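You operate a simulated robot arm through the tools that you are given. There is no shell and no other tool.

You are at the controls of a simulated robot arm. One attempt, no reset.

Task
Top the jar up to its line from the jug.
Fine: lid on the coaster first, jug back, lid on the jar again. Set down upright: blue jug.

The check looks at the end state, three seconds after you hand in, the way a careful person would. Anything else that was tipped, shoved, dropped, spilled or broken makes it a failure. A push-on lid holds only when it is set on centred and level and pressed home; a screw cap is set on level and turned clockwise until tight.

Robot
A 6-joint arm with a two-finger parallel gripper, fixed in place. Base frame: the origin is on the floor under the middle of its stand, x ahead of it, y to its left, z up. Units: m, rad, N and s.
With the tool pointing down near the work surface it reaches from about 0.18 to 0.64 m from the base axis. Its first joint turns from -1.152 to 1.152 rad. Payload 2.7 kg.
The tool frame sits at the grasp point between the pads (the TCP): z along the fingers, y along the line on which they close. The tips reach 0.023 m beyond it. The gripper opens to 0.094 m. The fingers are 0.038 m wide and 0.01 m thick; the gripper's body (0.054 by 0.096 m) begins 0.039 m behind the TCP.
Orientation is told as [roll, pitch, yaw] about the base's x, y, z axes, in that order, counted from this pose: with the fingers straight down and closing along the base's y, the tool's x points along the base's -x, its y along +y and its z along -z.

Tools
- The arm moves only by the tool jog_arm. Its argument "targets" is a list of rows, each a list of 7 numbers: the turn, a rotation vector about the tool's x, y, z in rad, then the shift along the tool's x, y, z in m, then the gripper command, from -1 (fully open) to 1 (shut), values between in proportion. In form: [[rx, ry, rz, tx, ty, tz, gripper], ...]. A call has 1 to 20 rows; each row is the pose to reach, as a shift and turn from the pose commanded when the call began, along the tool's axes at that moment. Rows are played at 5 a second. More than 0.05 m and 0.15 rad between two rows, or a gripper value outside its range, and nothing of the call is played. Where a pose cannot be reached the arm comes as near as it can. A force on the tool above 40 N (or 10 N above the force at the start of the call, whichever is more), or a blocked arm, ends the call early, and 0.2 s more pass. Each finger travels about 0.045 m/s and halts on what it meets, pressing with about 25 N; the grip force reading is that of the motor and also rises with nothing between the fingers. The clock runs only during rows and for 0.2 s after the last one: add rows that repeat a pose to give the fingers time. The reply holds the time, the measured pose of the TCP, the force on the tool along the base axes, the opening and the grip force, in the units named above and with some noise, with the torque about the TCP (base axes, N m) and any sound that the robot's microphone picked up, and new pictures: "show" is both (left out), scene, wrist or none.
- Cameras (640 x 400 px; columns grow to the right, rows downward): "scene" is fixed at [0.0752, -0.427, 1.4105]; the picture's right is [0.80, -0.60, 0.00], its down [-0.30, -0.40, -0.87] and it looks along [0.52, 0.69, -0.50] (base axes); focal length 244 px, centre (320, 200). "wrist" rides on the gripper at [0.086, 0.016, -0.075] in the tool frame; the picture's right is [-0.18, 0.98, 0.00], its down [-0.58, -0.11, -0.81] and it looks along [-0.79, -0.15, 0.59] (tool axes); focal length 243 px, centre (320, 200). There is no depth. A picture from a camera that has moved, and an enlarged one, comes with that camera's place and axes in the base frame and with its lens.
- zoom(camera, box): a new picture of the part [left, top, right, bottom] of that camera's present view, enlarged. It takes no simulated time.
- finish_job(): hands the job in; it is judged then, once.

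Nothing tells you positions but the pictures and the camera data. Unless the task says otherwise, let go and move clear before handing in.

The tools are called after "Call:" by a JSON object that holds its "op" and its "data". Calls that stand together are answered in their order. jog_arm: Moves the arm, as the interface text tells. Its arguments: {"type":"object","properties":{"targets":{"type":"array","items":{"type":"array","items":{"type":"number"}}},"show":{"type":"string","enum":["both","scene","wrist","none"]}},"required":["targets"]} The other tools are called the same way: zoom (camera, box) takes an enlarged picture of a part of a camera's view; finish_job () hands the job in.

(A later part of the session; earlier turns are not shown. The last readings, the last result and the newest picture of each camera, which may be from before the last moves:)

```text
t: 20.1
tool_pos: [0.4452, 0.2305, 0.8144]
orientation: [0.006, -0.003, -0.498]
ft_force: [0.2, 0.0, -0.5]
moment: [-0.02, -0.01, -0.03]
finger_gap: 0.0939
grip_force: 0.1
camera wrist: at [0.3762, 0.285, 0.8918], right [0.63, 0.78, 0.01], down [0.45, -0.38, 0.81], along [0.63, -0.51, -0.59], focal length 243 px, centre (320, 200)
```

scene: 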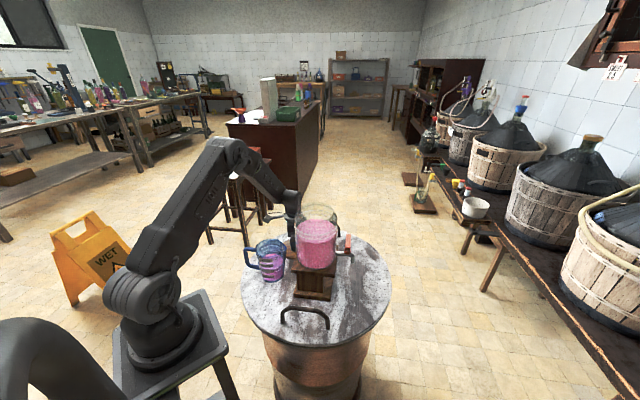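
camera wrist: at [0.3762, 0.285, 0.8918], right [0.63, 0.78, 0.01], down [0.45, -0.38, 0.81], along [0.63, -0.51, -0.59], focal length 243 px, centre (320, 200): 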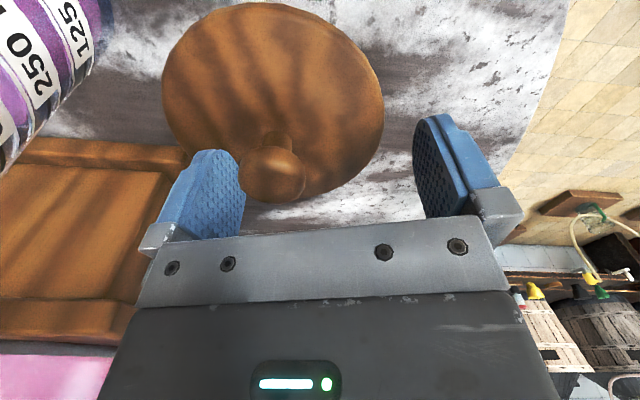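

The lid has settled back flat, but shifted about 2.6 cm toward the stand. I'll raise clear and look at how it sits on the coaster.

Call:
{"op": "jog_arm", "data": {"targets": [[0, 0, 0, 0, 0, -0.02, -1], [0, 0, 0, 0, 0, -0.04, -1], [0, 0, 0, 0, 0, -0.07, -1], [0, 0, 0, 0, 0, -0.11, -1], [0, 0, 0, 0, 0, -0.15, -1], [0, 0, 0, 0, 0, -0.15, -1]]}}

Call:
{"op": "zoom", "data": {"camera": "wrist", "box": [180, 0, 460, 170]}}

Call:
{"op": "zoom", "data": {"camera": "scene", "box": [265, 210, 315, 260]}}

```text
t: 21.5
tool_pos: [0.4396, 0.2279, 0.9676]
orientation: [0.006, 0.0, -0.498]
ft_force: [-0.4, -0.3, -0.6]
moment: [0.0, 0.0, -0.02]
finger_gap: 0.094
grip_force: 0.1
camera wrist: at [0.3713, 0.2822, 1.0438], right [0.63, 0.78, 0.01], down [0.45, -0.38, 0.81], along [0.63, -0.51, -0.59], focal length 243 px, centre (320, 200)
```

scene: 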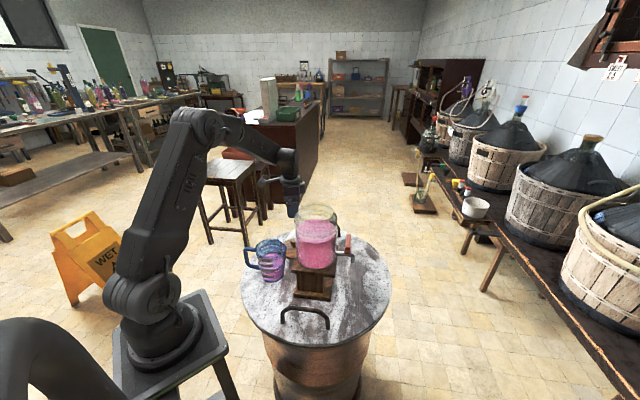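
wrist: 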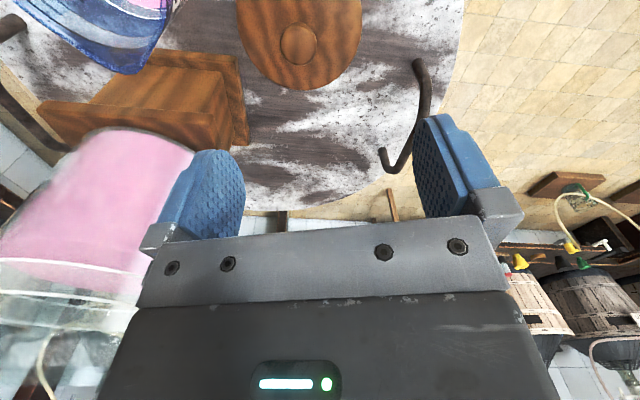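

```text
2.29 times, centred on (320, 85) of wrist
camera zoom: at [0.3713, 0.2822, 1.0438], right [0.63, 0.78, 0.01], down [0.45, -0.38, 0.81], along [0.63, -0.51, -0.59], focal length 555 px, centre (320, 463)
```

zoom: 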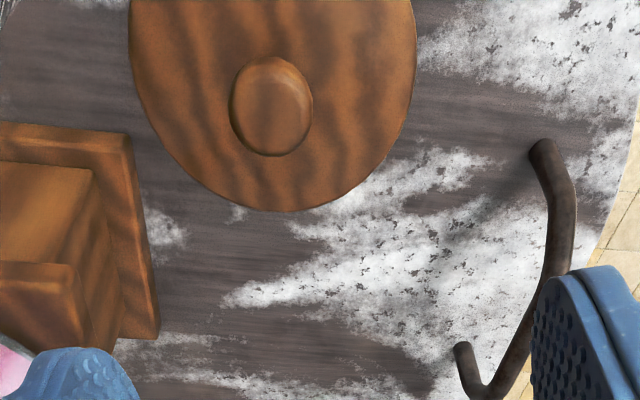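

```text
8.00 times, centred on (290, 235) of scene
camera zoom: at [0.0752, -0.427, 1.4105], right [0.8, -0.6, 0.0], down [-0.3, -0.4, -0.87], along [0.52, 0.69, -0.5], focal length 1955 px, centre (560, -80)
```

zoom: 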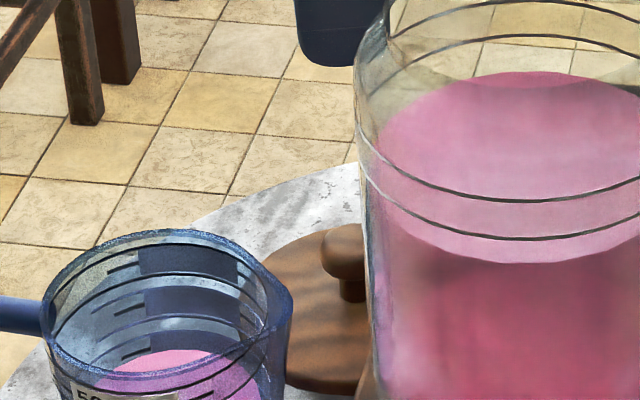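

The lid lies flat on the coaster (knob near (0.432, 0.21), offset but stable). The jug axis is about (0.312, 0.162), with the handle toward azimuth ≈132° and the spout toward the jar. I'll move to inspect the handle from its outer side.

Call:
{"op": "jog_arm", "data": {"targets": [[0.001, 0, 0.056, 0.0354, -0.012, -0.003, -1], [0.002, -0.001, 0.113, 0.0708, -0.024, -0.003, -1], [0.003, -0.001, 0.169, 0.1063, -0.036, -0.003, -1], [0.004, -0.002, 0.225, 0.1417, -0.048, -0.003, -1], [0.005, -0.002, 0.282, 0.1771, -0.06, -0.003, -1], [0.005, -0.003, 0.338, 0.2125, -0.0721, -0.003, -1], [0.005, -0.003, 0.338, 0.2125, -0.0721, -0.003, -1], [0.005, -0.003, 0.338, 0.2125, -0.0721, -0.003, -1]]}}

Call:
{"op": "zoom", "data": {"camera": "wrist", "box": [180, 0, 460, 170]}}

```text
t: 23.3
tool_pos: [0.2228, 0.2669, 0.9672]
orientation: [0.005, -0.004, -0.838]
ft_force: [0.6, -0.3, 0.9]
moment: [0.0, 0.01, -0.03]
finger_gap: 0.0939
grip_force: 0.0
camera wrist: at [0.1759, 0.3416, 1.0436], right [0.85, 0.52, 0.0], down [0.3, -0.5, 0.81], along [0.42, -0.69, -0.59], focal length 243 px, centre (320, 200)
```

scene: 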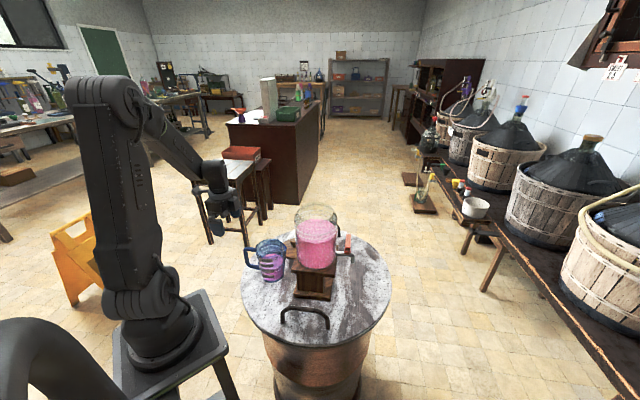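
wrist: 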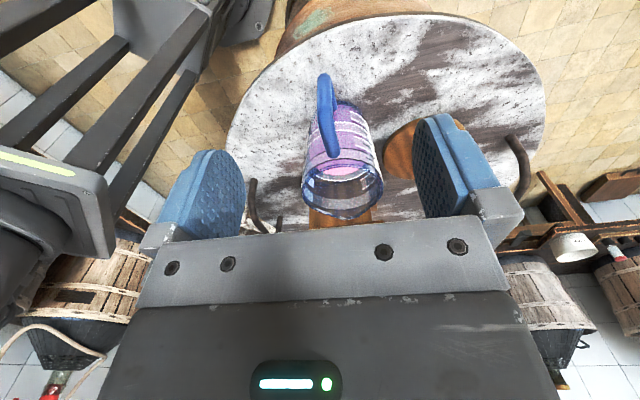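

```text
2.29 times, centred on (320, 85) of wrist
camera zoom: at [0.1759, 0.3416, 1.0436], right [0.85, 0.52, 0.0], down [0.3, -0.5, 0.81], along [0.42, -0.69, -0.59], focal length 555 px, centre (320, 463)
```

zoom: 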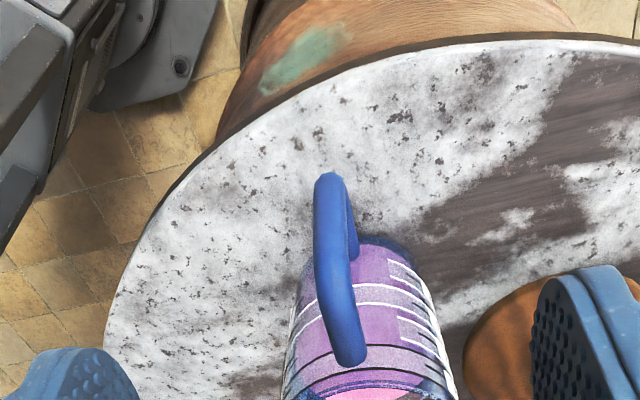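

From this side the handle bar is clear: vertical, about 14 mm thick, at roughly (0.252, 0.227) spanning z 0.773–0.85, in line with the current yaw. I'll tilt the tool 30° toward the jug and check the arm can hold that pose.

Call:
{"op": "jog_arm", "data": {"targets": [[0, -0.13, 0, 0, 0, 0, -0.3], [0, -0.26, 0, 0, 0, 0, -0.3], [0, -0.39, 0, 0, 0, 0, -0.3], [0, -0.5236, 0, 0, 0, 0, -0.3], [0, -0.5236, 0, 0, 0, 0, -0.3], [0, -0.5236, 0, 0, 0, 0, -0.3]]}}

```text
t: 24.7
tool_pos: [0.2574, 0.2495, 0.967]
orientation: [0.001, -0.527, -0.837]
ft_force: [0.1, -0.4, 0.7]
moment: [0.01, 0.03, 0.01]
finger_gap: 0.061
grip_force: 0.2
out of reach, approached as far as the arm can: row 2, 3, 4, 5, 6
camera wrist: at [0.1949, 0.3431, 0.9902], right [0.84, 0.54, 0.09], down [-0.02, -0.15, 0.99], along [0.55, -0.83, -0.11], focal length 243 px, centre (320, 200)
```

scene: 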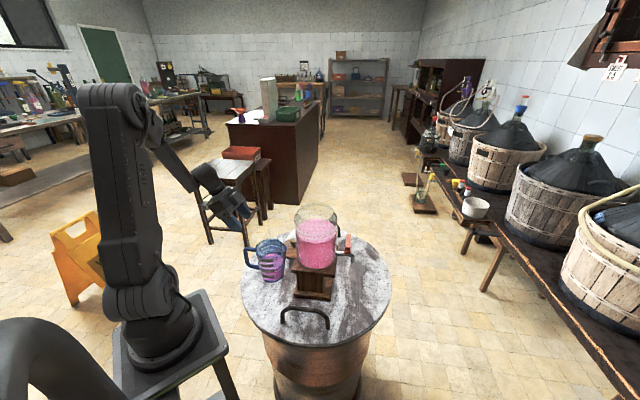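
wrist: 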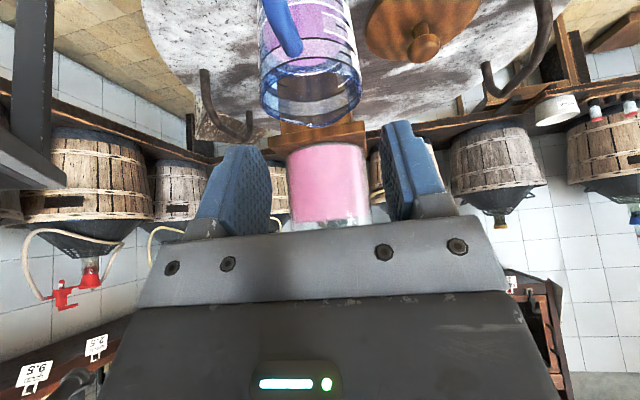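

A 30° tilt with that yaw is just out of reach (first-joint limit). I'll relax to a steeper tilt and read back where the commanded pose is.

Call:
{"op": "jog_arm", "data": {"targets": [[0, 0.1, 0, 0, 0, 0, -0.3], [0, 0.2, 0, 0, 0, 0, -0.3], [0, 0.2, 0, 0, 0, 0, -0.3], [0, 0.2, 0, 0, 0, 0, -0.3]]}}

```text
t: 25.7
tool_pos: [0.2572, 0.2482, 0.9671]
orientation: [0.003, -0.326, -0.838]
ft_force: [0.5, 0.7, -0.2]
moment: [-0.03, 0.0, 0.01]
finger_gap: 0.0613
grip_force: 0.0
camera wrist: at [0.1987, 0.338, 1.0114], right [0.85, 0.53, 0.06], down [0.11, -0.29, 0.95], along [0.52, -0.8, -0.31], focal length 243 px, centre (320, 200)
```

scene: 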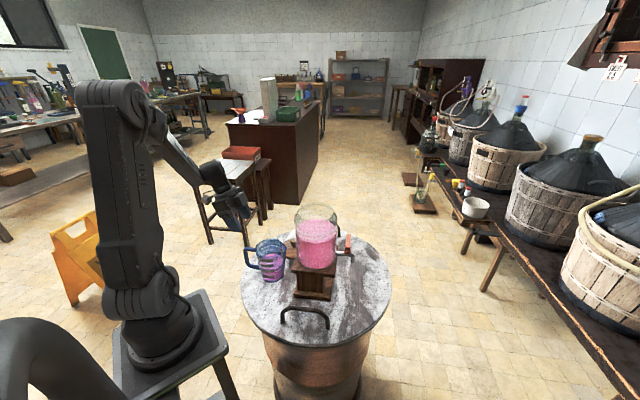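
wrist: 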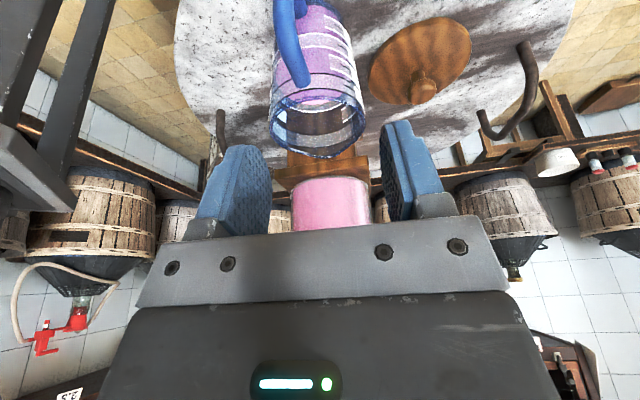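

The command was clipped to the measured pose, now with ~19° tilt. I'll zoom to refine the handle's location from here.

Call:
{"op": "zoom", "data": {"camera": "wrist", "box": [200, 0, 440, 180]}}

Call:
{"op": "zoom", "data": {"camera": "wrist", "box": [350, 0, 510, 120]}}

```text
2.22 times, centred on (320, 90) of wrist
camera zoom: at [0.1987, 0.338, 1.0114], right [0.85, 0.53, 0.06], down [0.11, -0.29, 0.95], along [0.52, -0.8, -0.31], focal length 539 px, centre (320, 444)
```

zoom: 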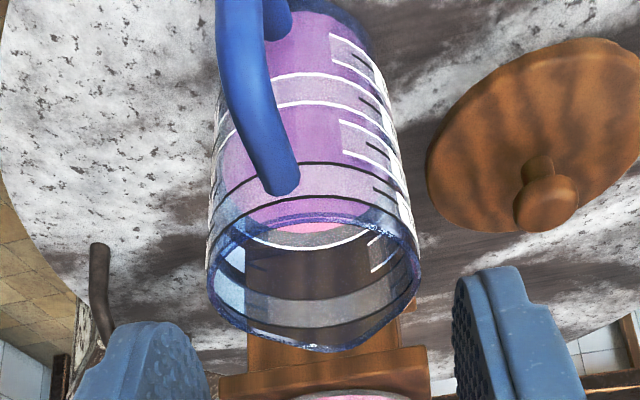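

```text
3.33 times, centred on (430, 60) of wrist
camera zoom: at [0.1987, 0.338, 1.0114], right [0.85, 0.53, 0.06], down [0.11, -0.29, 0.95], along [0.52, -0.8, -0.31], focal length 809 px, centre (-47, 667)
```

zoom: 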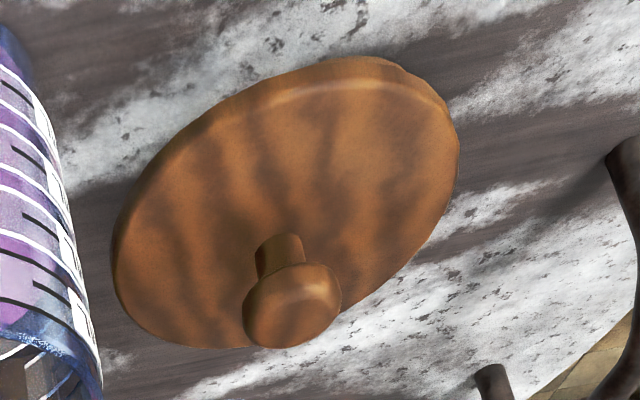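

The handle bar position is confirmed at (0.252, 0.227) and the lid predicts as level on the coaster. I'll move to a pre-grasp point 9 cm back along the tool axis.

Call:
{"op": "jog_arm", "data": {"targets": [[0, 0, 0, 0.018, -0.009, 0.02, -0.3], [0, 0, 0, 0.0355, -0.0181, 0.04, -0.3], [0, 0, 0, 0.0355, -0.0181, 0.0534, -0.3], [0, 0, 0, 0.0355, -0.0181, 0.0534, -0.3], [0, 0, 0, 0.0355, -0.0181, 0.0534, -0.3]]}}

Call:
{"op": "zoom", "data": {"camera": "wrist", "box": [200, 0, 440, 220]}}

Call:
{"op": "zoom", "data": {"camera": "scene", "box": [210, 180, 310, 290]}}

```text
t: 26.9
tool_pos: [0.2337, 0.2488, 0.9035]
orientation: [0.002, -0.328, -0.836]
ft_force: [0.2, 0.3, 0.2]
moment: [0.03, -0.01, -0.01]
finger_gap: 0.0612
grip_force: 0.2
camera wrist: at [0.1741, 0.3379, 0.9484], right [0.85, 0.53, 0.06], down [0.11, -0.29, 0.95], along [0.52, -0.8, -0.31], focal length 243 px, centre (320, 200)
```

scene: 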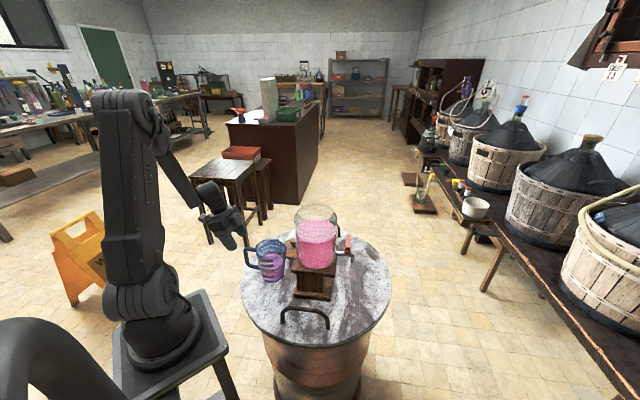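
wrist: 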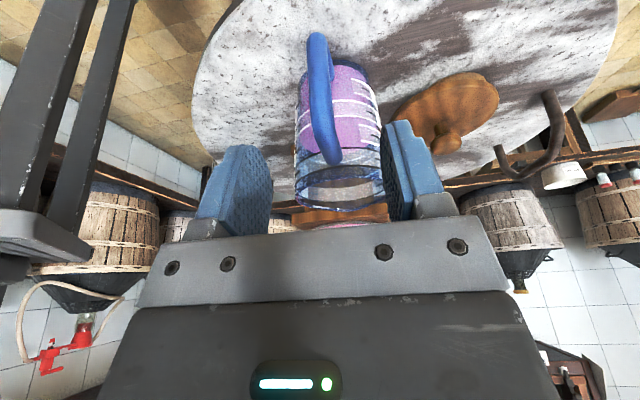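

```text
1.82 times, centred on (320, 110) of wrist
camera zoom: at [0.1741, 0.3379, 0.9484], right [0.85, 0.53, 0.06], down [0.11, -0.29, 0.95], along [0.52, -0.8, -0.31], focal length 441 px, centre (320, 364)
```

zoom: 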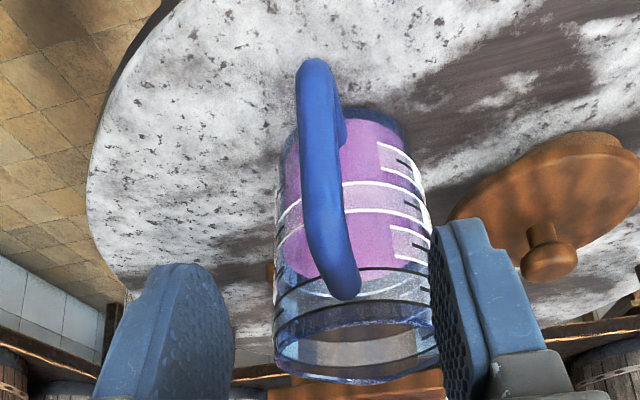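

```text
3.64 times, centred on (260, 235) of scene
camera zoom: at [0.0752, -0.427, 1.4105], right [0.8, -0.6, 0.0], down [-0.3, -0.4, -0.87], along [0.52, 0.69, -0.5], focal length 889 px, centre (538, 73)
```

zoom: 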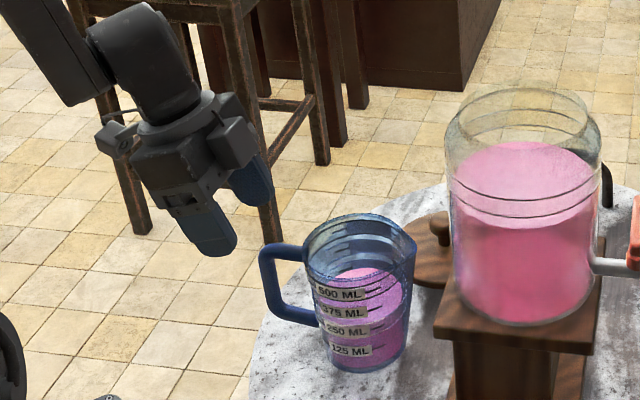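

Handle is centred between the open fingers. Advancing 9 cm along the tool axis to straddle the bar.

Call:
{"op": "jog_arm", "data": {"targets": [[0, 0, 0, 0, 0, 0.025, -0.3], [0, 0, 0, 0, 0, 0.05, -0.3], [0, 0, 0, 0, 0, 0.07, -0.3], [0, 0, 0, 0, 0, 0.088, -0.3], [0, 0, 0, 0, 0, 0.088, -0.3], [0, 0, 0, 0, 0, 0.088, -0.3]]}}

Call:
{"op": "zoom", "data": {"camera": "wrist", "box": [200, 80, 440, 240]}}

Call:
{"op": "zoom", "data": {"camera": "scene", "box": [220, 210, 300, 290]}}

```text
t: 28.3
tool_pos: [0.2507, 0.228, 0.8198]
orientation: [0.004, -0.328, -0.837]
ft_force: [-1.4, 1.9, 4.8]
moment: [-0.04, -0.11, -0.01]
finger_gap: 0.0611
grip_force: 0.1
camera wrist: at [0.1929, 0.3173, 0.8644], right [0.85, 0.53, 0.06], down [0.11, -0.29, 0.95], along [0.52, -0.8, -0.31], focal length 243 px, centre (320, 200)
```

scene: 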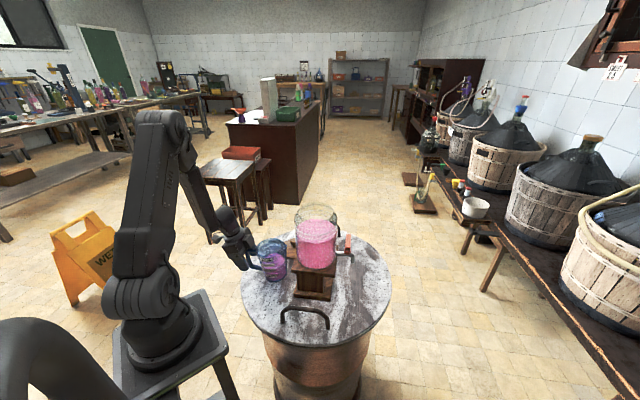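
wrist: 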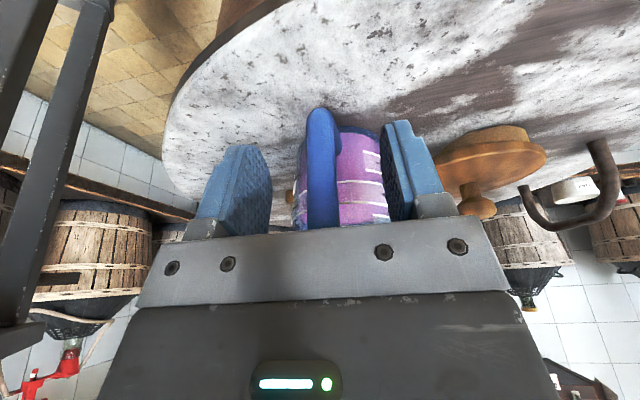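

```text
2.50 times, centred on (320, 160) of wrist
camera zoom: at [0.1929, 0.3173, 0.8644], right [0.85, 0.53, 0.06], down [0.11, -0.29, 0.95], along [0.52, -0.8, -0.31], focal length 606 px, centre (320, 300)
```

zoom: 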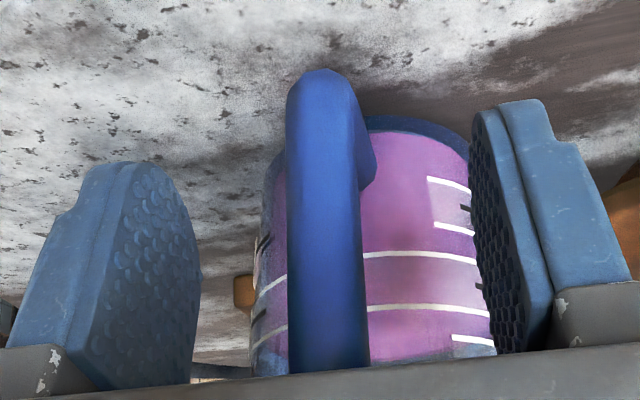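

```text
5.00 times, centred on (260, 250) of scene
camera zoom: at [0.0751, -0.427, 1.4105], right [0.8, -0.6, 0.0], down [-0.3, -0.4, -0.87], along [0.52, 0.69, -0.5], focal length 1222 px, centre (620, -50)
```

zoom: 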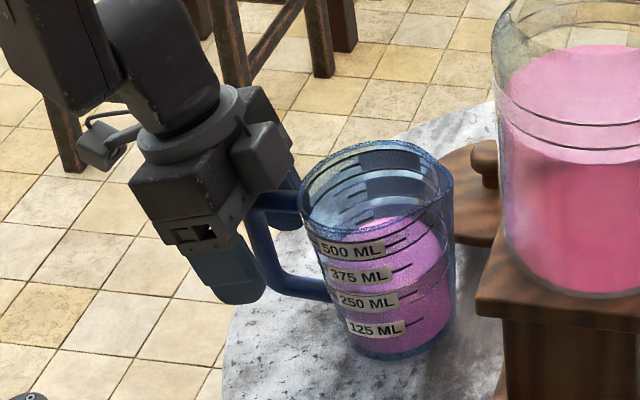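

The fingers straddle the bar, with the palm lightly touching the top of the handle (≈5 N). I'll back off 4 mm, nudge 2 mm sideways to centre, then close.

Call:
{"op": "jog_arm", "data": {"targets": [[0, 0, 0, 0, 0.001, -0.002, -0.3], [0, 0, 0, 0, 0.002, -0.004, -0.3], [0, 0, 0, 0, 0.002, -0.004, 0.0], [0, 0, 0, 0, 0.002, -0.004, 0.3], [0, 0, 0, 0, 0.002, -0.004, 0.6], [0, 0, 0, 0, 0.002, -0.004, 1], [0, 0, 0, 0, 0.002, -0.004, 1], [0, 0, 0, 0, 0.002, -0.004, 1]]}}

Call:
{"op": "zoom", "data": {"camera": "scene", "box": [220, 210, 300, 290]}}

Call:
{"op": "zoom", "data": {"camera": "wrist", "box": [200, 80, 440, 240]}}

```text
t: 30.1
tool_pos: [0.2527, 0.2302, 0.8238]
orientation: [0.002, -0.328, -0.838]
ft_force: [-0.9, 0.6, 2.1]
moment: [-0.31, 0.08, -0.05]
finger_gap: 0.0148
grip_force: 25.1
camera wrist: at [0.1939, 0.3197, 0.8686], right [0.85, 0.53, 0.06], down [0.11, -0.29, 0.95], along [0.52, -0.8, -0.31], focal length 243 px, centre (320, 200)
```

scene: 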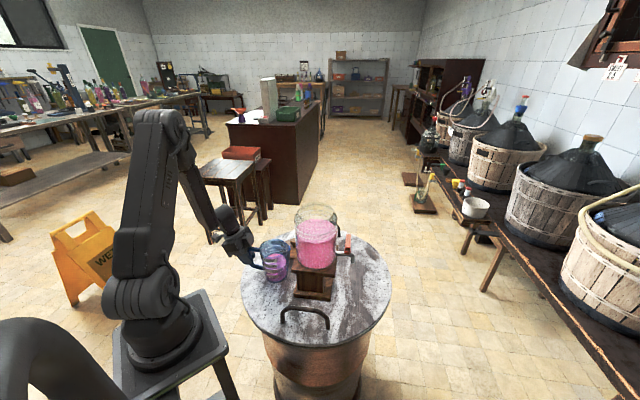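
wrist: 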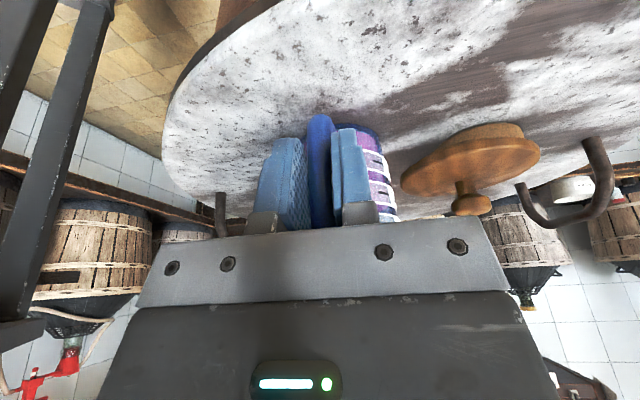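

```text
5.00 times, centred on (260, 250) of scene
camera zoom: at [0.0752, -0.427, 1.4105], right [0.8, -0.6, 0.0], down [-0.3, -0.4, -0.87], along [0.52, 0.69, -0.5], focal length 1222 px, centre (620, -50)
```

zoom: 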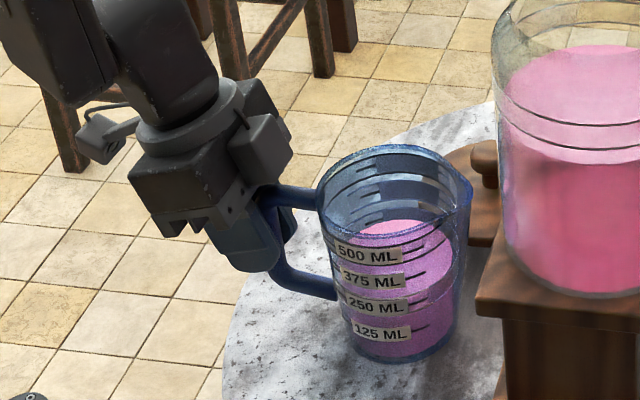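

```text
2.50 times, centred on (320, 160) of wrist
camera zoom: at [0.1939, 0.3197, 0.8686], right [0.85, 0.53, 0.06], down [0.11, -0.29, 0.95], along [0.52, -0.8, -0.31], focal length 606 px, centre (320, 300)
```

zoom: 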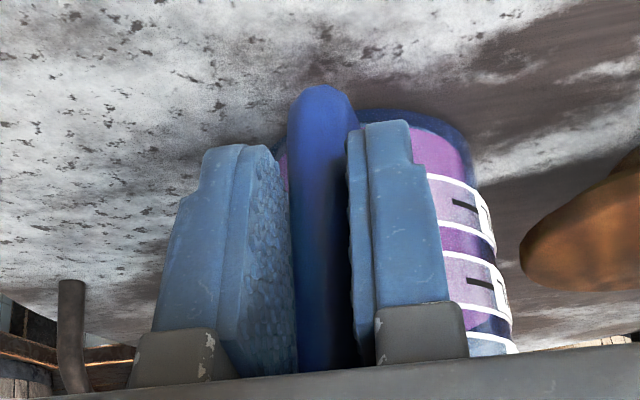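

The handle is gripped (gap 0.0148), but the jug seems to have tilted a few degrees toward the spout as the fingers closed. I'll look closer before lifting.

Call:
{"op": "zoom", "data": {"camera": "scene", "box": [240, 232, 304, 290]}}

Call:
{"op": "zoom", "data": {"camera": "wrist", "box": [260, 100, 420, 230]}}

```text
6.90 times, centred on (272, 261) of scene
camera zoom: at [0.0752, -0.427, 1.4105], right [0.8, -0.6, 0.0], down [-0.3, -0.4, -0.87], along [0.52, 0.69, -0.5], focal length 1686 px, centre (651, -221)
```

zoom: 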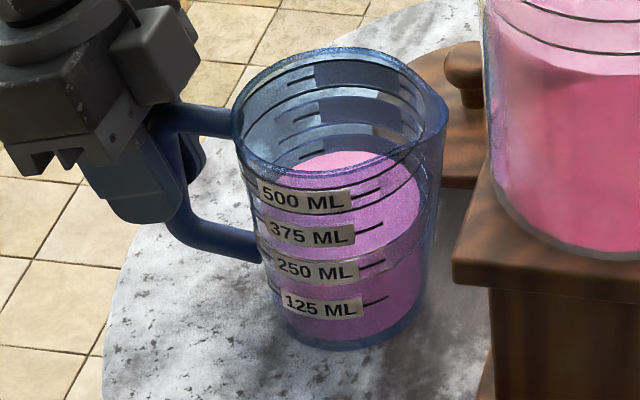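

```text
3.08 times, centred on (340, 165) of wrist
camera zoom: at [0.1939, 0.3197, 0.8686], right [0.85, 0.53, 0.06], down [0.11, -0.29, 0.95], along [0.52, -0.8, -0.31], focal length 746 px, centre (258, 308)
```

zoom: 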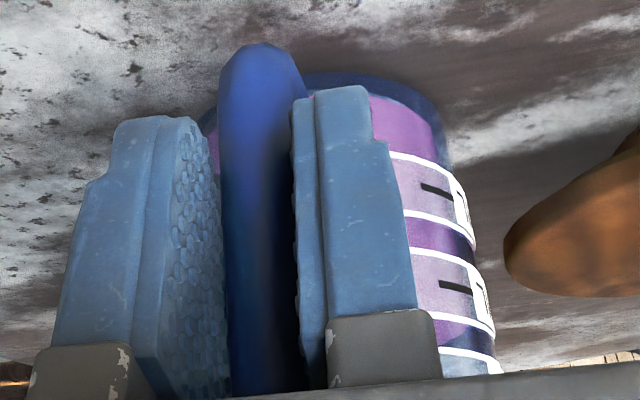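

The palm had nudged the jug about 13 mm inward during the approach, so the bar now sits near the inner edge of the pads. I'll open, shift 17 mm inward along the tool's x, and check alignment before re-gripping.

Call:
{"op": "jog_arm", "data": {"targets": [[0, 0, 0, 0, 0, 0, 0.4], [0, 0, 0, 0, 0, 0, 0.0], [0, 0, 0, 0, 0, 0, -0.3], [0, 0, 0, 0, 0, 0, -0.3], [0, 0, 0, -0.006, 0, 0, -0.3], [0, 0, 0, -0.012, 0, 0, -0.3], [0, 0, 0, -0.017, 0, 0, -0.3], [0, 0, 0, -0.017, 0, 0, -0.3]]}}

Call:
{"op": "zoom", "data": {"camera": "scene", "box": [240, 232, 304, 290]}}

Call:
{"op": "zoom", "data": {"camera": "wrist", "box": [220, 100, 420, 230]}}

```text
t: 31.9
tool_pos: [0.2638, 0.2187, 0.8308]
orientation: [0.001, -0.327, -0.836]
ft_force: [0.0, 0.0, 0.8]
moment: [0.03, 0.01, 0.0]
finger_gap: 0.061
grip_force: 0.1
camera wrist: at [0.2047, 0.3071, 0.8744], right [0.85, 0.53, 0.06], down [0.11, -0.29, 0.95], along [0.52, -0.8, -0.31], focal length 243 px, centre (320, 200)
```

scene: 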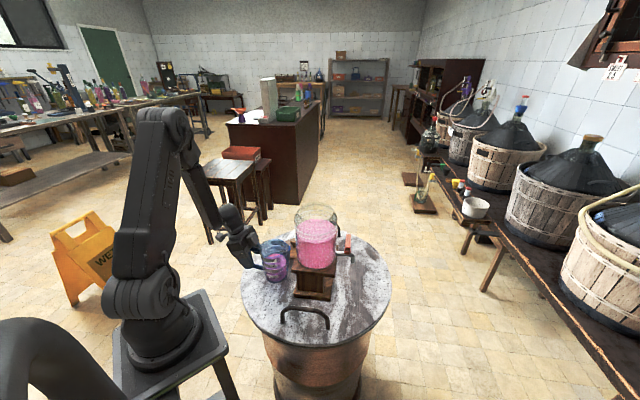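
wrist: 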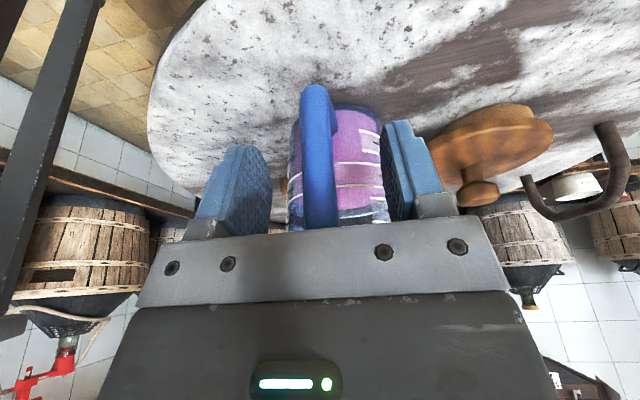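

```text
6.90 times, centred on (272, 261) of scene
camera zoom: at [0.0752, -0.427, 1.4105], right [0.8, -0.6, 0.0], down [-0.3, -0.4, -0.87], along [0.52, 0.69, -0.5], focal length 1686 px, centre (651, -221)
```

zoom: 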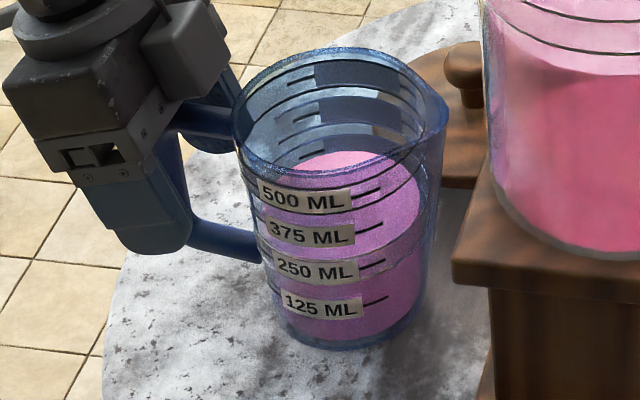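

```text
3.08 times, centred on (320, 165) of wrist
camera zoom: at [0.2047, 0.3071, 0.8744], right [0.85, 0.53, 0.06], down [0.11, -0.29, 0.95], along [0.52, -0.8, -0.31], focal length 746 px, centre (320, 308)
```

zoom: 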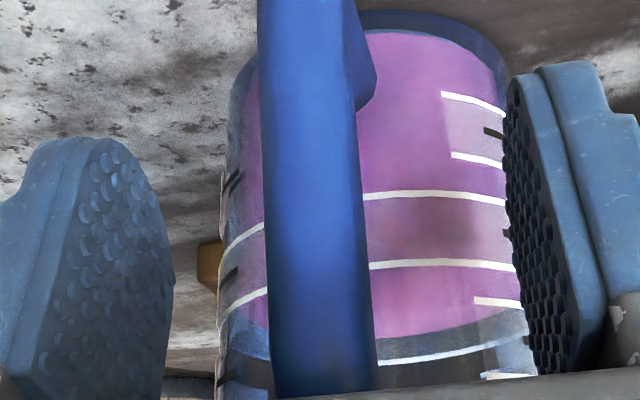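

The bar is now centred within the pads with no contact force. Closing firmly.

Call:
{"op": "jog_arm", "data": {"targets": [[0, 0, 0, 0, 0, 0, 0.0], [0, 0, 0, 0, 0, 0, 0.3], [0, 0, 0, 0, 0, 0, 0.6], [0, 0, 0, 0, 0, 0, 1], [0, 0, 0, 0, 0, 0, 1], [0, 0, 0, 0, 0, 0, 1], [0, 0, 0, 0, 0, 0, 1]]}}

Call:
{"op": "zoom", "data": {"camera": "scene", "box": [240, 232, 304, 290]}}

Call:
{"op": "zoom", "data": {"camera": "wrist", "box": [220, 100, 420, 230]}}

```text
t: 33.5
tool_pos: [0.2635, 0.2182, 0.8307]
orientation: [0.003, -0.327, -0.837]
ft_force: [0.8, 1.8, -0.9]
moment: [0.05, 0.11, 0.04]
finger_gap: 0.0149
grip_force: 25.5
camera wrist: at [0.2047, 0.3074, 0.8745], right [0.85, 0.53, 0.06], down [0.11, -0.29, 0.95], along [0.52, -0.8, -0.31], focal length 243 px, centre (320, 200)
```

scene: 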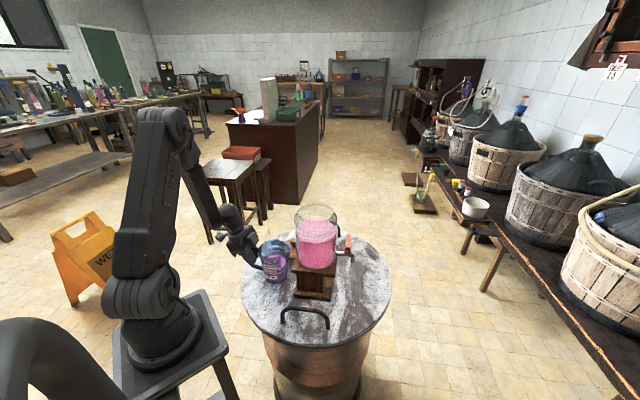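
wrist: 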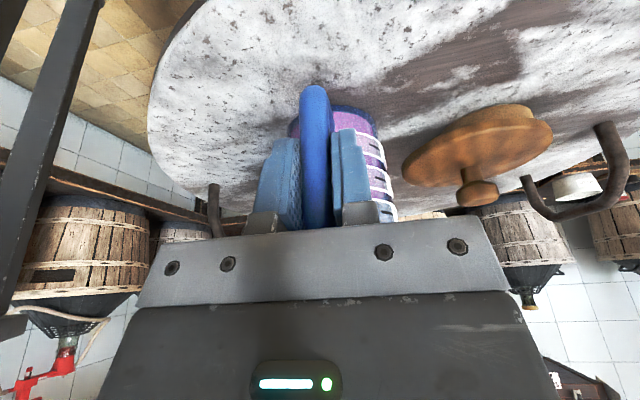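

```text
6.90 times, centred on (272, 261) of scene
camera zoom: at [0.0752, -0.4269, 1.4105], right [0.8, -0.6, 0.0], down [-0.3, -0.4, -0.87], along [0.52, 0.69, -0.5], focal length 1686 px, centre (651, -221)
```

zoom: 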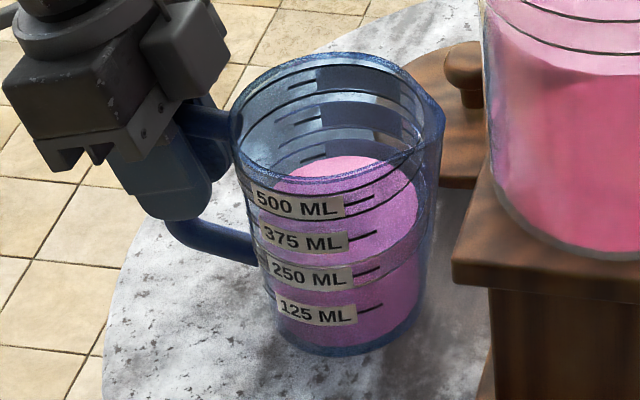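

```text
3.08 times, centred on (320, 165) of wrist
camera zoom: at [0.2047, 0.3074, 0.8745], right [0.85, 0.53, 0.06], down [0.11, -0.29, 0.95], along [0.52, -0.8, -0.31], focal length 746 px, centre (320, 308)
```

zoom: 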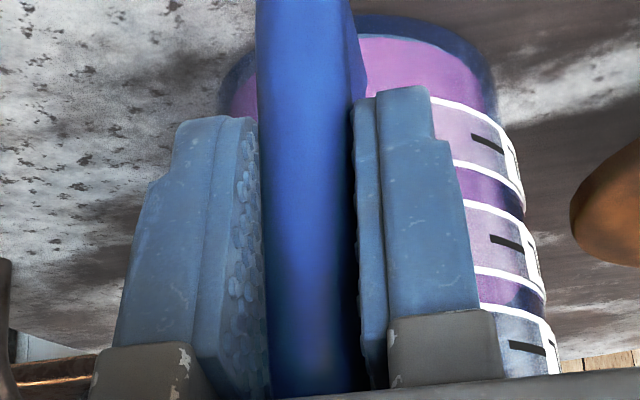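

The jug is gripped by the handle. I'll lift 2 cm slowly and check whether it sags in the grip.

Call:
{"op": "jog_arm", "data": {"targets": [[0, 0, 0, -0.0016, 0, -0.0047, 1], [0, 0, 0, -0.0032, 0, -0.0095, 1], [0, 0, 0, -0.0064, 0, -0.0189, 1], [0, 0, 0, -0.0096, 0, -0.0284, 1], [0, 0, 0, -0.0096, 0, -0.0284, 1], [0, 0, 0, -0.0096, 0, -0.0284, 1]]}}

Call:
{"op": "zoom", "data": {"camera": "scene", "box": [240, 222, 304, 280]}}

```text
t: 34.9
tool_pos: [0.2644, 0.2178, 0.8613]
orientation: [0.0, -0.327, -0.835]
ft_force: [0.3, -0.6, -6.3]
moment: [0.23, 0.3, 0.0]
finger_gap: 0.0149
grip_force: 24.8
camera wrist: at [0.2056, 0.3065, 0.9042], right [0.85, 0.53, 0.06], down [0.11, -0.29, 0.95], along [0.52, -0.8, -0.31], focal length 243 px, centre (320, 200)
```

scene: 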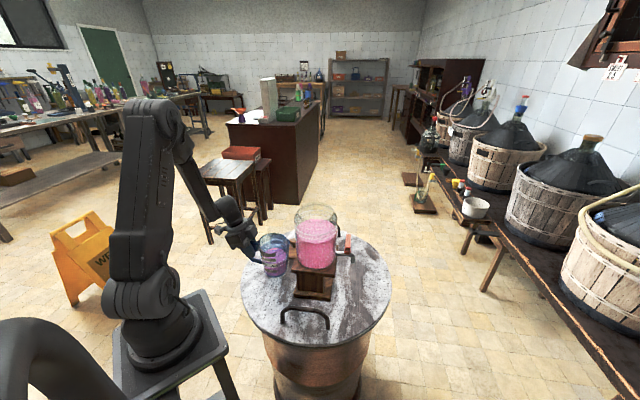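
wrist: 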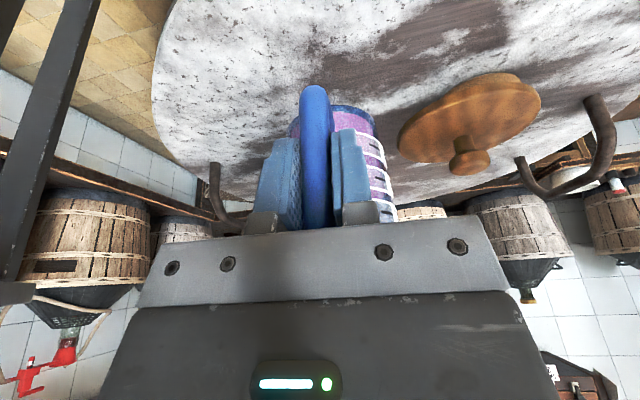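

```text
6.90 times, centred on (272, 251) of scene
camera zoom: at [0.0753, -0.427, 1.4105], right [0.8, -0.6, 0.0], down [-0.3, -0.4, -0.87], along [0.52, 0.69, -0.5], focal length 1686 px, centre (651, -152)
```

zoom: 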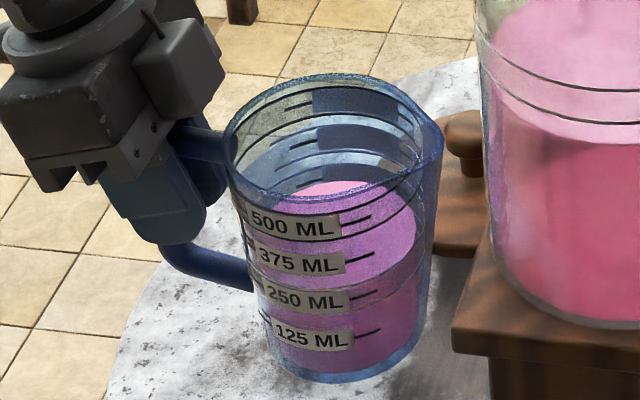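

Lifted cleanly with no sag; the load is about 6.3 N. Before carrying it over I'll examine the jar mouth closely.

Call:
{"op": "zoom", "data": {"camera": "scene", "box": [284, 195, 356, 240]}}

Call:
{"op": "zoom", "data": {"camera": "scene", "box": [284, 225, 356, 275]}}

```text
8.89 times, centred on (320, 218) of scene
camera zoom: at [0.0753, -0.427, 1.4105], right [0.8, -0.6, 0.0], down [-0.3, -0.4, -0.87], along [0.52, 0.69, -0.5], focal length 2173 px, centre (320, 44)
```

zoom: 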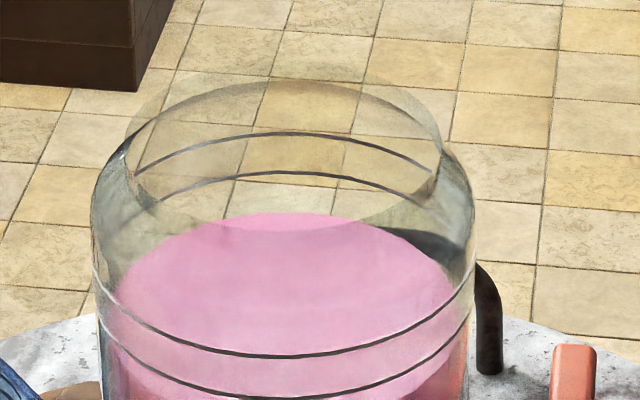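

```text
8.00 times, centred on (320, 250) of scene
camera zoom: at [0.0753, -0.427, 1.4105], right [0.8, -0.6, 0.0], down [-0.3, -0.4, -0.87], along [0.52, 0.69, -0.5], focal length 1955 px, centre (320, -200)
```

zoom: 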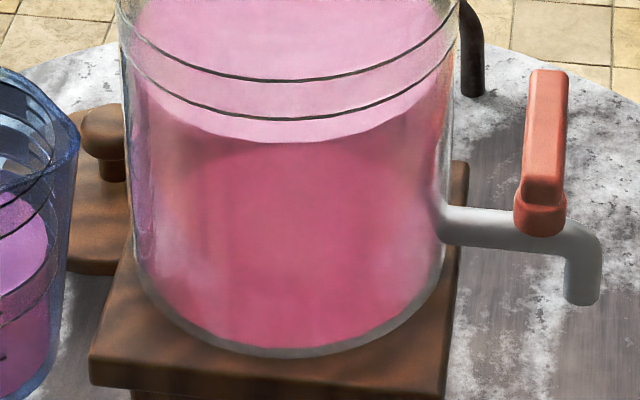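

The jar mouth rim is at z≈1.038 with radius about 0.048, and the level needs to rise roughly 2 cm (≈200 ml) to mid-band. I'll lift the jug upright to TCP z≈1.15, aligning its spout line with the jar axis.

Call:
{"op": "jog_arm", "data": {"targets": [[0, 0, 0, -0.005, -0.0005, -0.012, 1], [0, 0, 0, -0.013, -0.001, -0.032, 1], [0, 0, 0, -0.0235, -0.002, -0.059, 1], [0, 0, 0, -0.034, -0.003, -0.086, 1], [0, 0, 0, -0.0445, -0.004, -0.113, 1], [0, 0, 0, -0.055, -0.005, -0.14, 1], [0, 0, 0, -0.0655, -0.006, -0.166, 1], [0, 0, 0, -0.0755, -0.007, -0.191, 1], [0, 0, 0, -0.0855, -0.008, -0.216, 1], [0, 0, 0, -0.095, -0.0085, -0.24, 1], [0, 0, 0, -0.103, -0.009, -0.26, 1], [0, 0, 0, -0.1071, -0.009, -0.27, 1], [0, 0, 0, -0.1071, -0.009, -0.27, 1], [0, 0, 0, -0.1071, -0.009, -0.27, 1]]}}

Call:
{"op": "zoom", "data": {"camera": "scene", "box": [230, 140, 350, 250]}}

```text
t: 37.9
tool_pos: [0.2657, 0.2004, 1.1501]
orientation: [0.002, -0.328, -0.836]
ft_force: [-0.3, -0.3, -5.1]
moment: [0.33, 0.28, 0.03]
finger_gap: 0.0148
grip_force: 24.7
camera wrist: at [0.2068, 0.2889, 1.1945], right [0.85, 0.53, 0.06], down [0.11, -0.29, 0.95], along [0.52, -0.8, -0.31], focal length 243 px, centre (320, 200)
```

scene: 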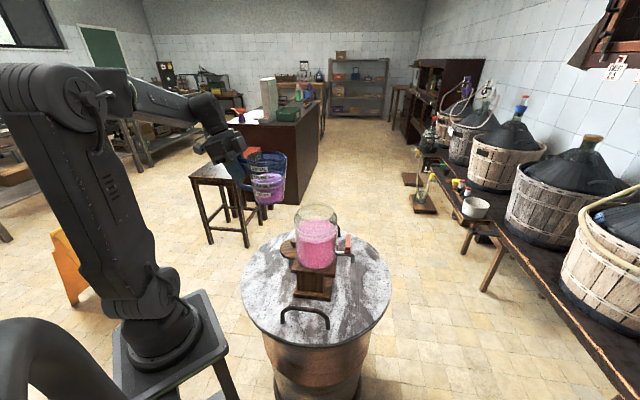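
wrist: 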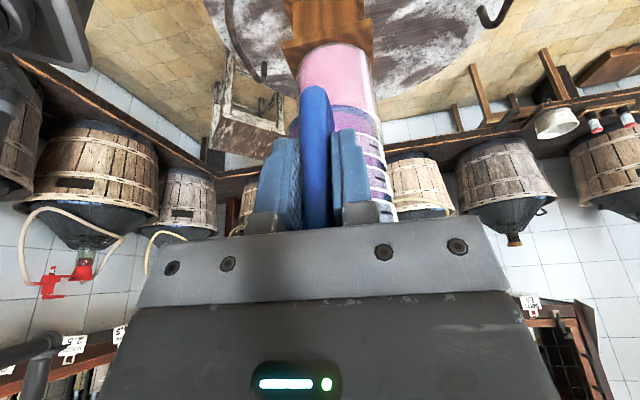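

```text
3.64 times, centred on (290, 195) of scene
camera zoom: at [0.0753, -0.427, 1.4105], right [0.8, -0.6, 0.0], down [-0.3, -0.4, -0.87], along [0.52, 0.69, -0.5], focal length 889 px, centre (429, 218)
```

zoom: 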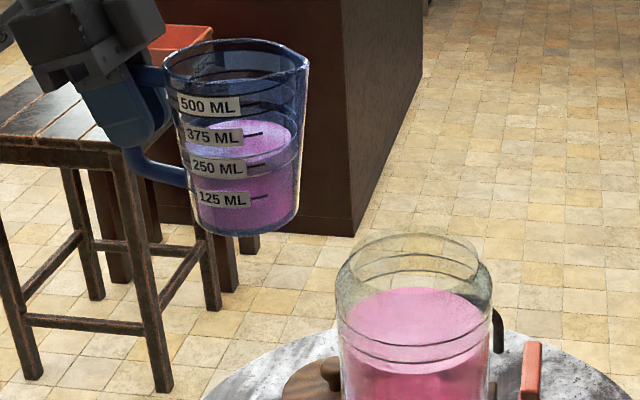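

The jug is upright at height with about 300 ml in it, and the spout is ~0.144 m ahead of the grip. I'll tilt it to about 38° here (below the pour angle) before moving in over the jar.

Call:
{"op": "jog_arm", "data": {"targets": [[0, 0.08, 0, -0.001, 0, -0.001, 1], [0, 0.17, 0, -0.002, 0.001, -0.002, 1], [0, 0.27, 0, -0.004, 0.001, -0.003, 1], [0, 0.37, 0, -0.005, 0.001, -0.004, 1], [0, 0.47, 0, -0.006, 0.002, -0.005, 1], [0, 0.56, 0, -0.008, 0.002, -0.006, 1], [0, 0.63, 0, -0.0089, 0.002, -0.0076, 1], [0, 0.663, 0, -0.0089, 0.002, -0.0076, 1], [0, 0.663, 0, -0.0089, 0.002, -0.0076, 1], [0, 0.663, 0, -0.0089, 0.002, -0.0076, 1]]}}

Call:
{"op": "zoom", "data": {"camera": "scene", "box": [230, 150, 350, 260]}}

```text
t: 40.1
tool_pos: [0.2722, 0.1987, 1.1602]
orientation: [0.003, 0.335, -0.837]
ft_force: [0.0, -0.8, -5.6]
moment: [0.2, 0.12, 0.0]
finger_gap: 0.0149
grip_force: 25.1
camera wrist: at [0.2452, 0.2516, 1.2603], right [0.85, 0.53, -0.06], down [0.46, -0.68, 0.57], along [0.26, -0.51, -0.82], focal length 243 px, centre (320, 200)
```

scene: 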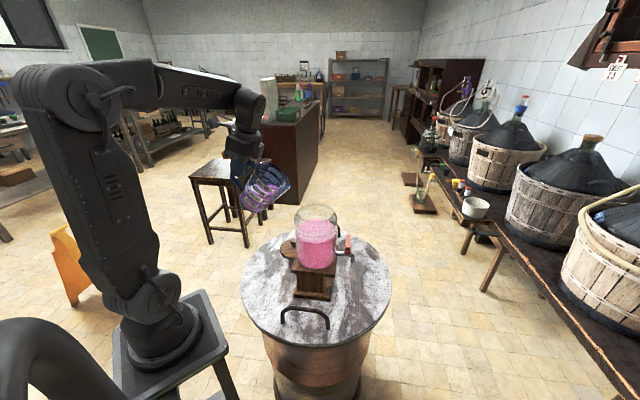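
wrist: 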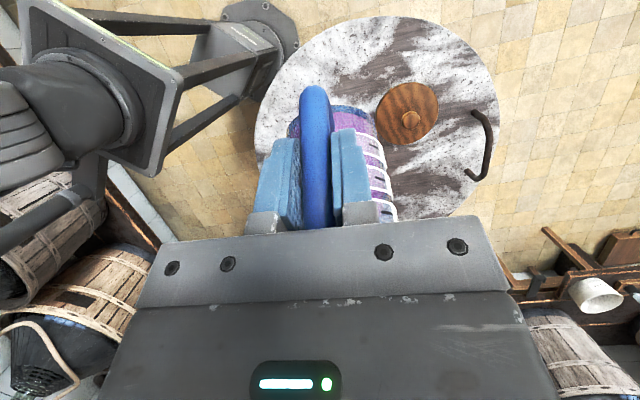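

```text
3.64 times, centred on (290, 205) of scene
camera zoom: at [0.0753, -0.427, 1.4105], right [0.8, -0.6, 0.0], down [-0.3, -0.4, -0.87], along [0.52, 0.69, -0.5], focal length 889 px, centre (429, 182)
```

zoom: 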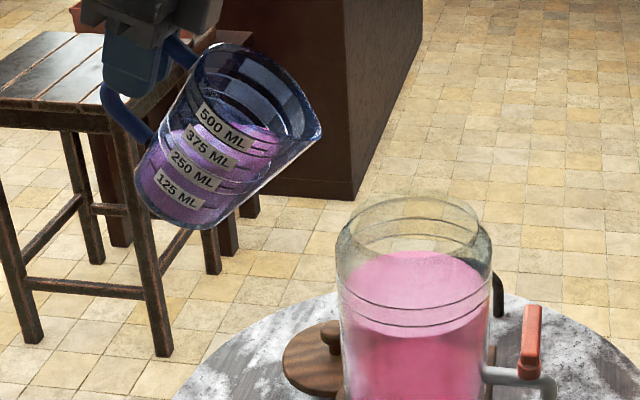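

The tilt tracked exactly and nothing has poured. Now I'll slide the spout in over the jar mouth, staying above the rim.

Call:
{"op": "jog_arm", "data": {"targets": [[0, 0, 0, -0.01, 0, -0.003, 1], [0, 0, 0, -0.024, 0, -0.0075, 1], [0, 0, 0, -0.038, -0.001, -0.012, 1], [0, 0, 0, -0.05, -0.001, -0.0155, 1], [0, 0, 0, -0.0569, -0.001, -0.0177, 1], [0, 0, 0, -0.0569, -0.001, -0.0177, 1], [0, 0, 0, -0.0569, -0.001, -0.0177, 1]]}}

Call:
{"op": "zoom", "data": {"camera": "scene", "box": [260, 160, 360, 260]}}

Call:
{"op": "zoom", "data": {"camera": "wrist", "box": [240, 60, 440, 220]}}

```text
t: 41.7
tool_pos: [0.3097, 0.1545, 1.156]
orientation: [0.004, 0.336, -0.836]
ft_force: [0.1, -0.2, -6.4]
moment: [0.17, 0.14, 0.01]
finger_gap: 0.0147
grip_force: 25.3
camera wrist: at [0.2836, 0.2075, 1.257], right [0.85, 0.53, -0.06], down [0.46, -0.68, 0.57], along [0.26, -0.51, -0.82], focal length 243 px, centre (320, 200)
```

scene: 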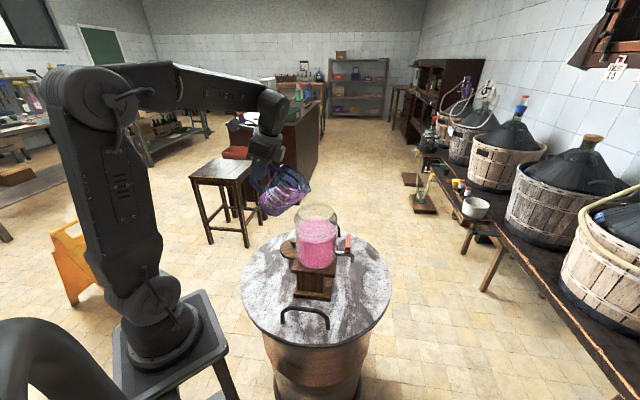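
wrist: 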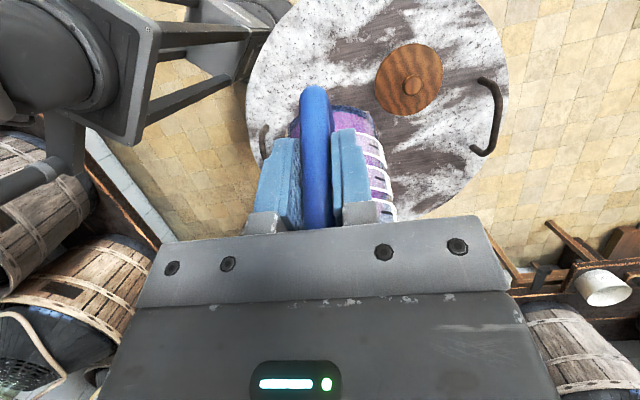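

```text
4.00 times, centred on (310, 210) of scene
camera zoom: at [0.0753, -0.427, 1.4105], right [0.8, -0.6, 0.0], down [-0.3, -0.4, -0.87], along [0.52, 0.69, -0.5], focal length 978 px, centre (360, 160)
```

zoom: 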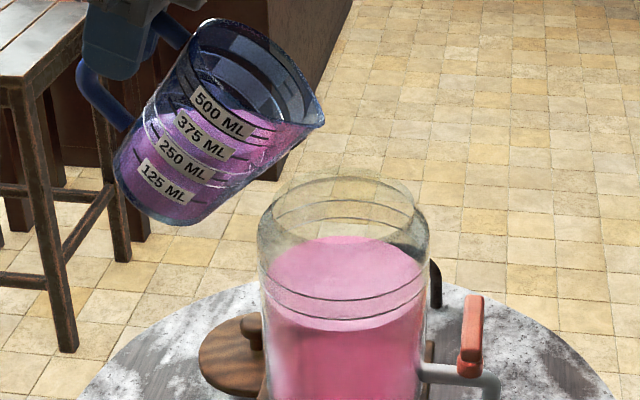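

```text
2.50 times, centred on (340, 140) of wrist
camera zoom: at [0.2836, 0.2075, 1.257], right [0.85, 0.53, -0.06], down [0.46, -0.68, 0.57], along [0.26, -0.51, -0.82], focal length 606 px, centre (270, 350)
```

zoom: 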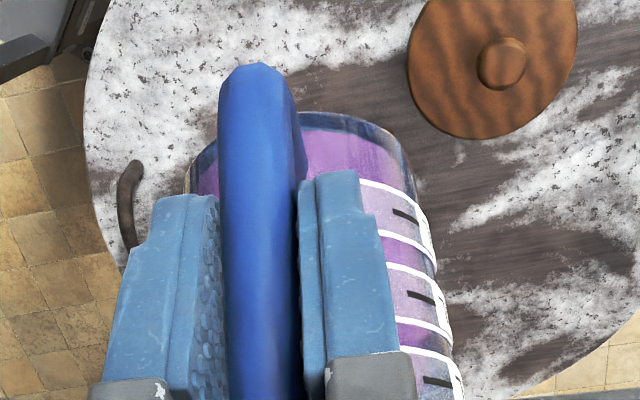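

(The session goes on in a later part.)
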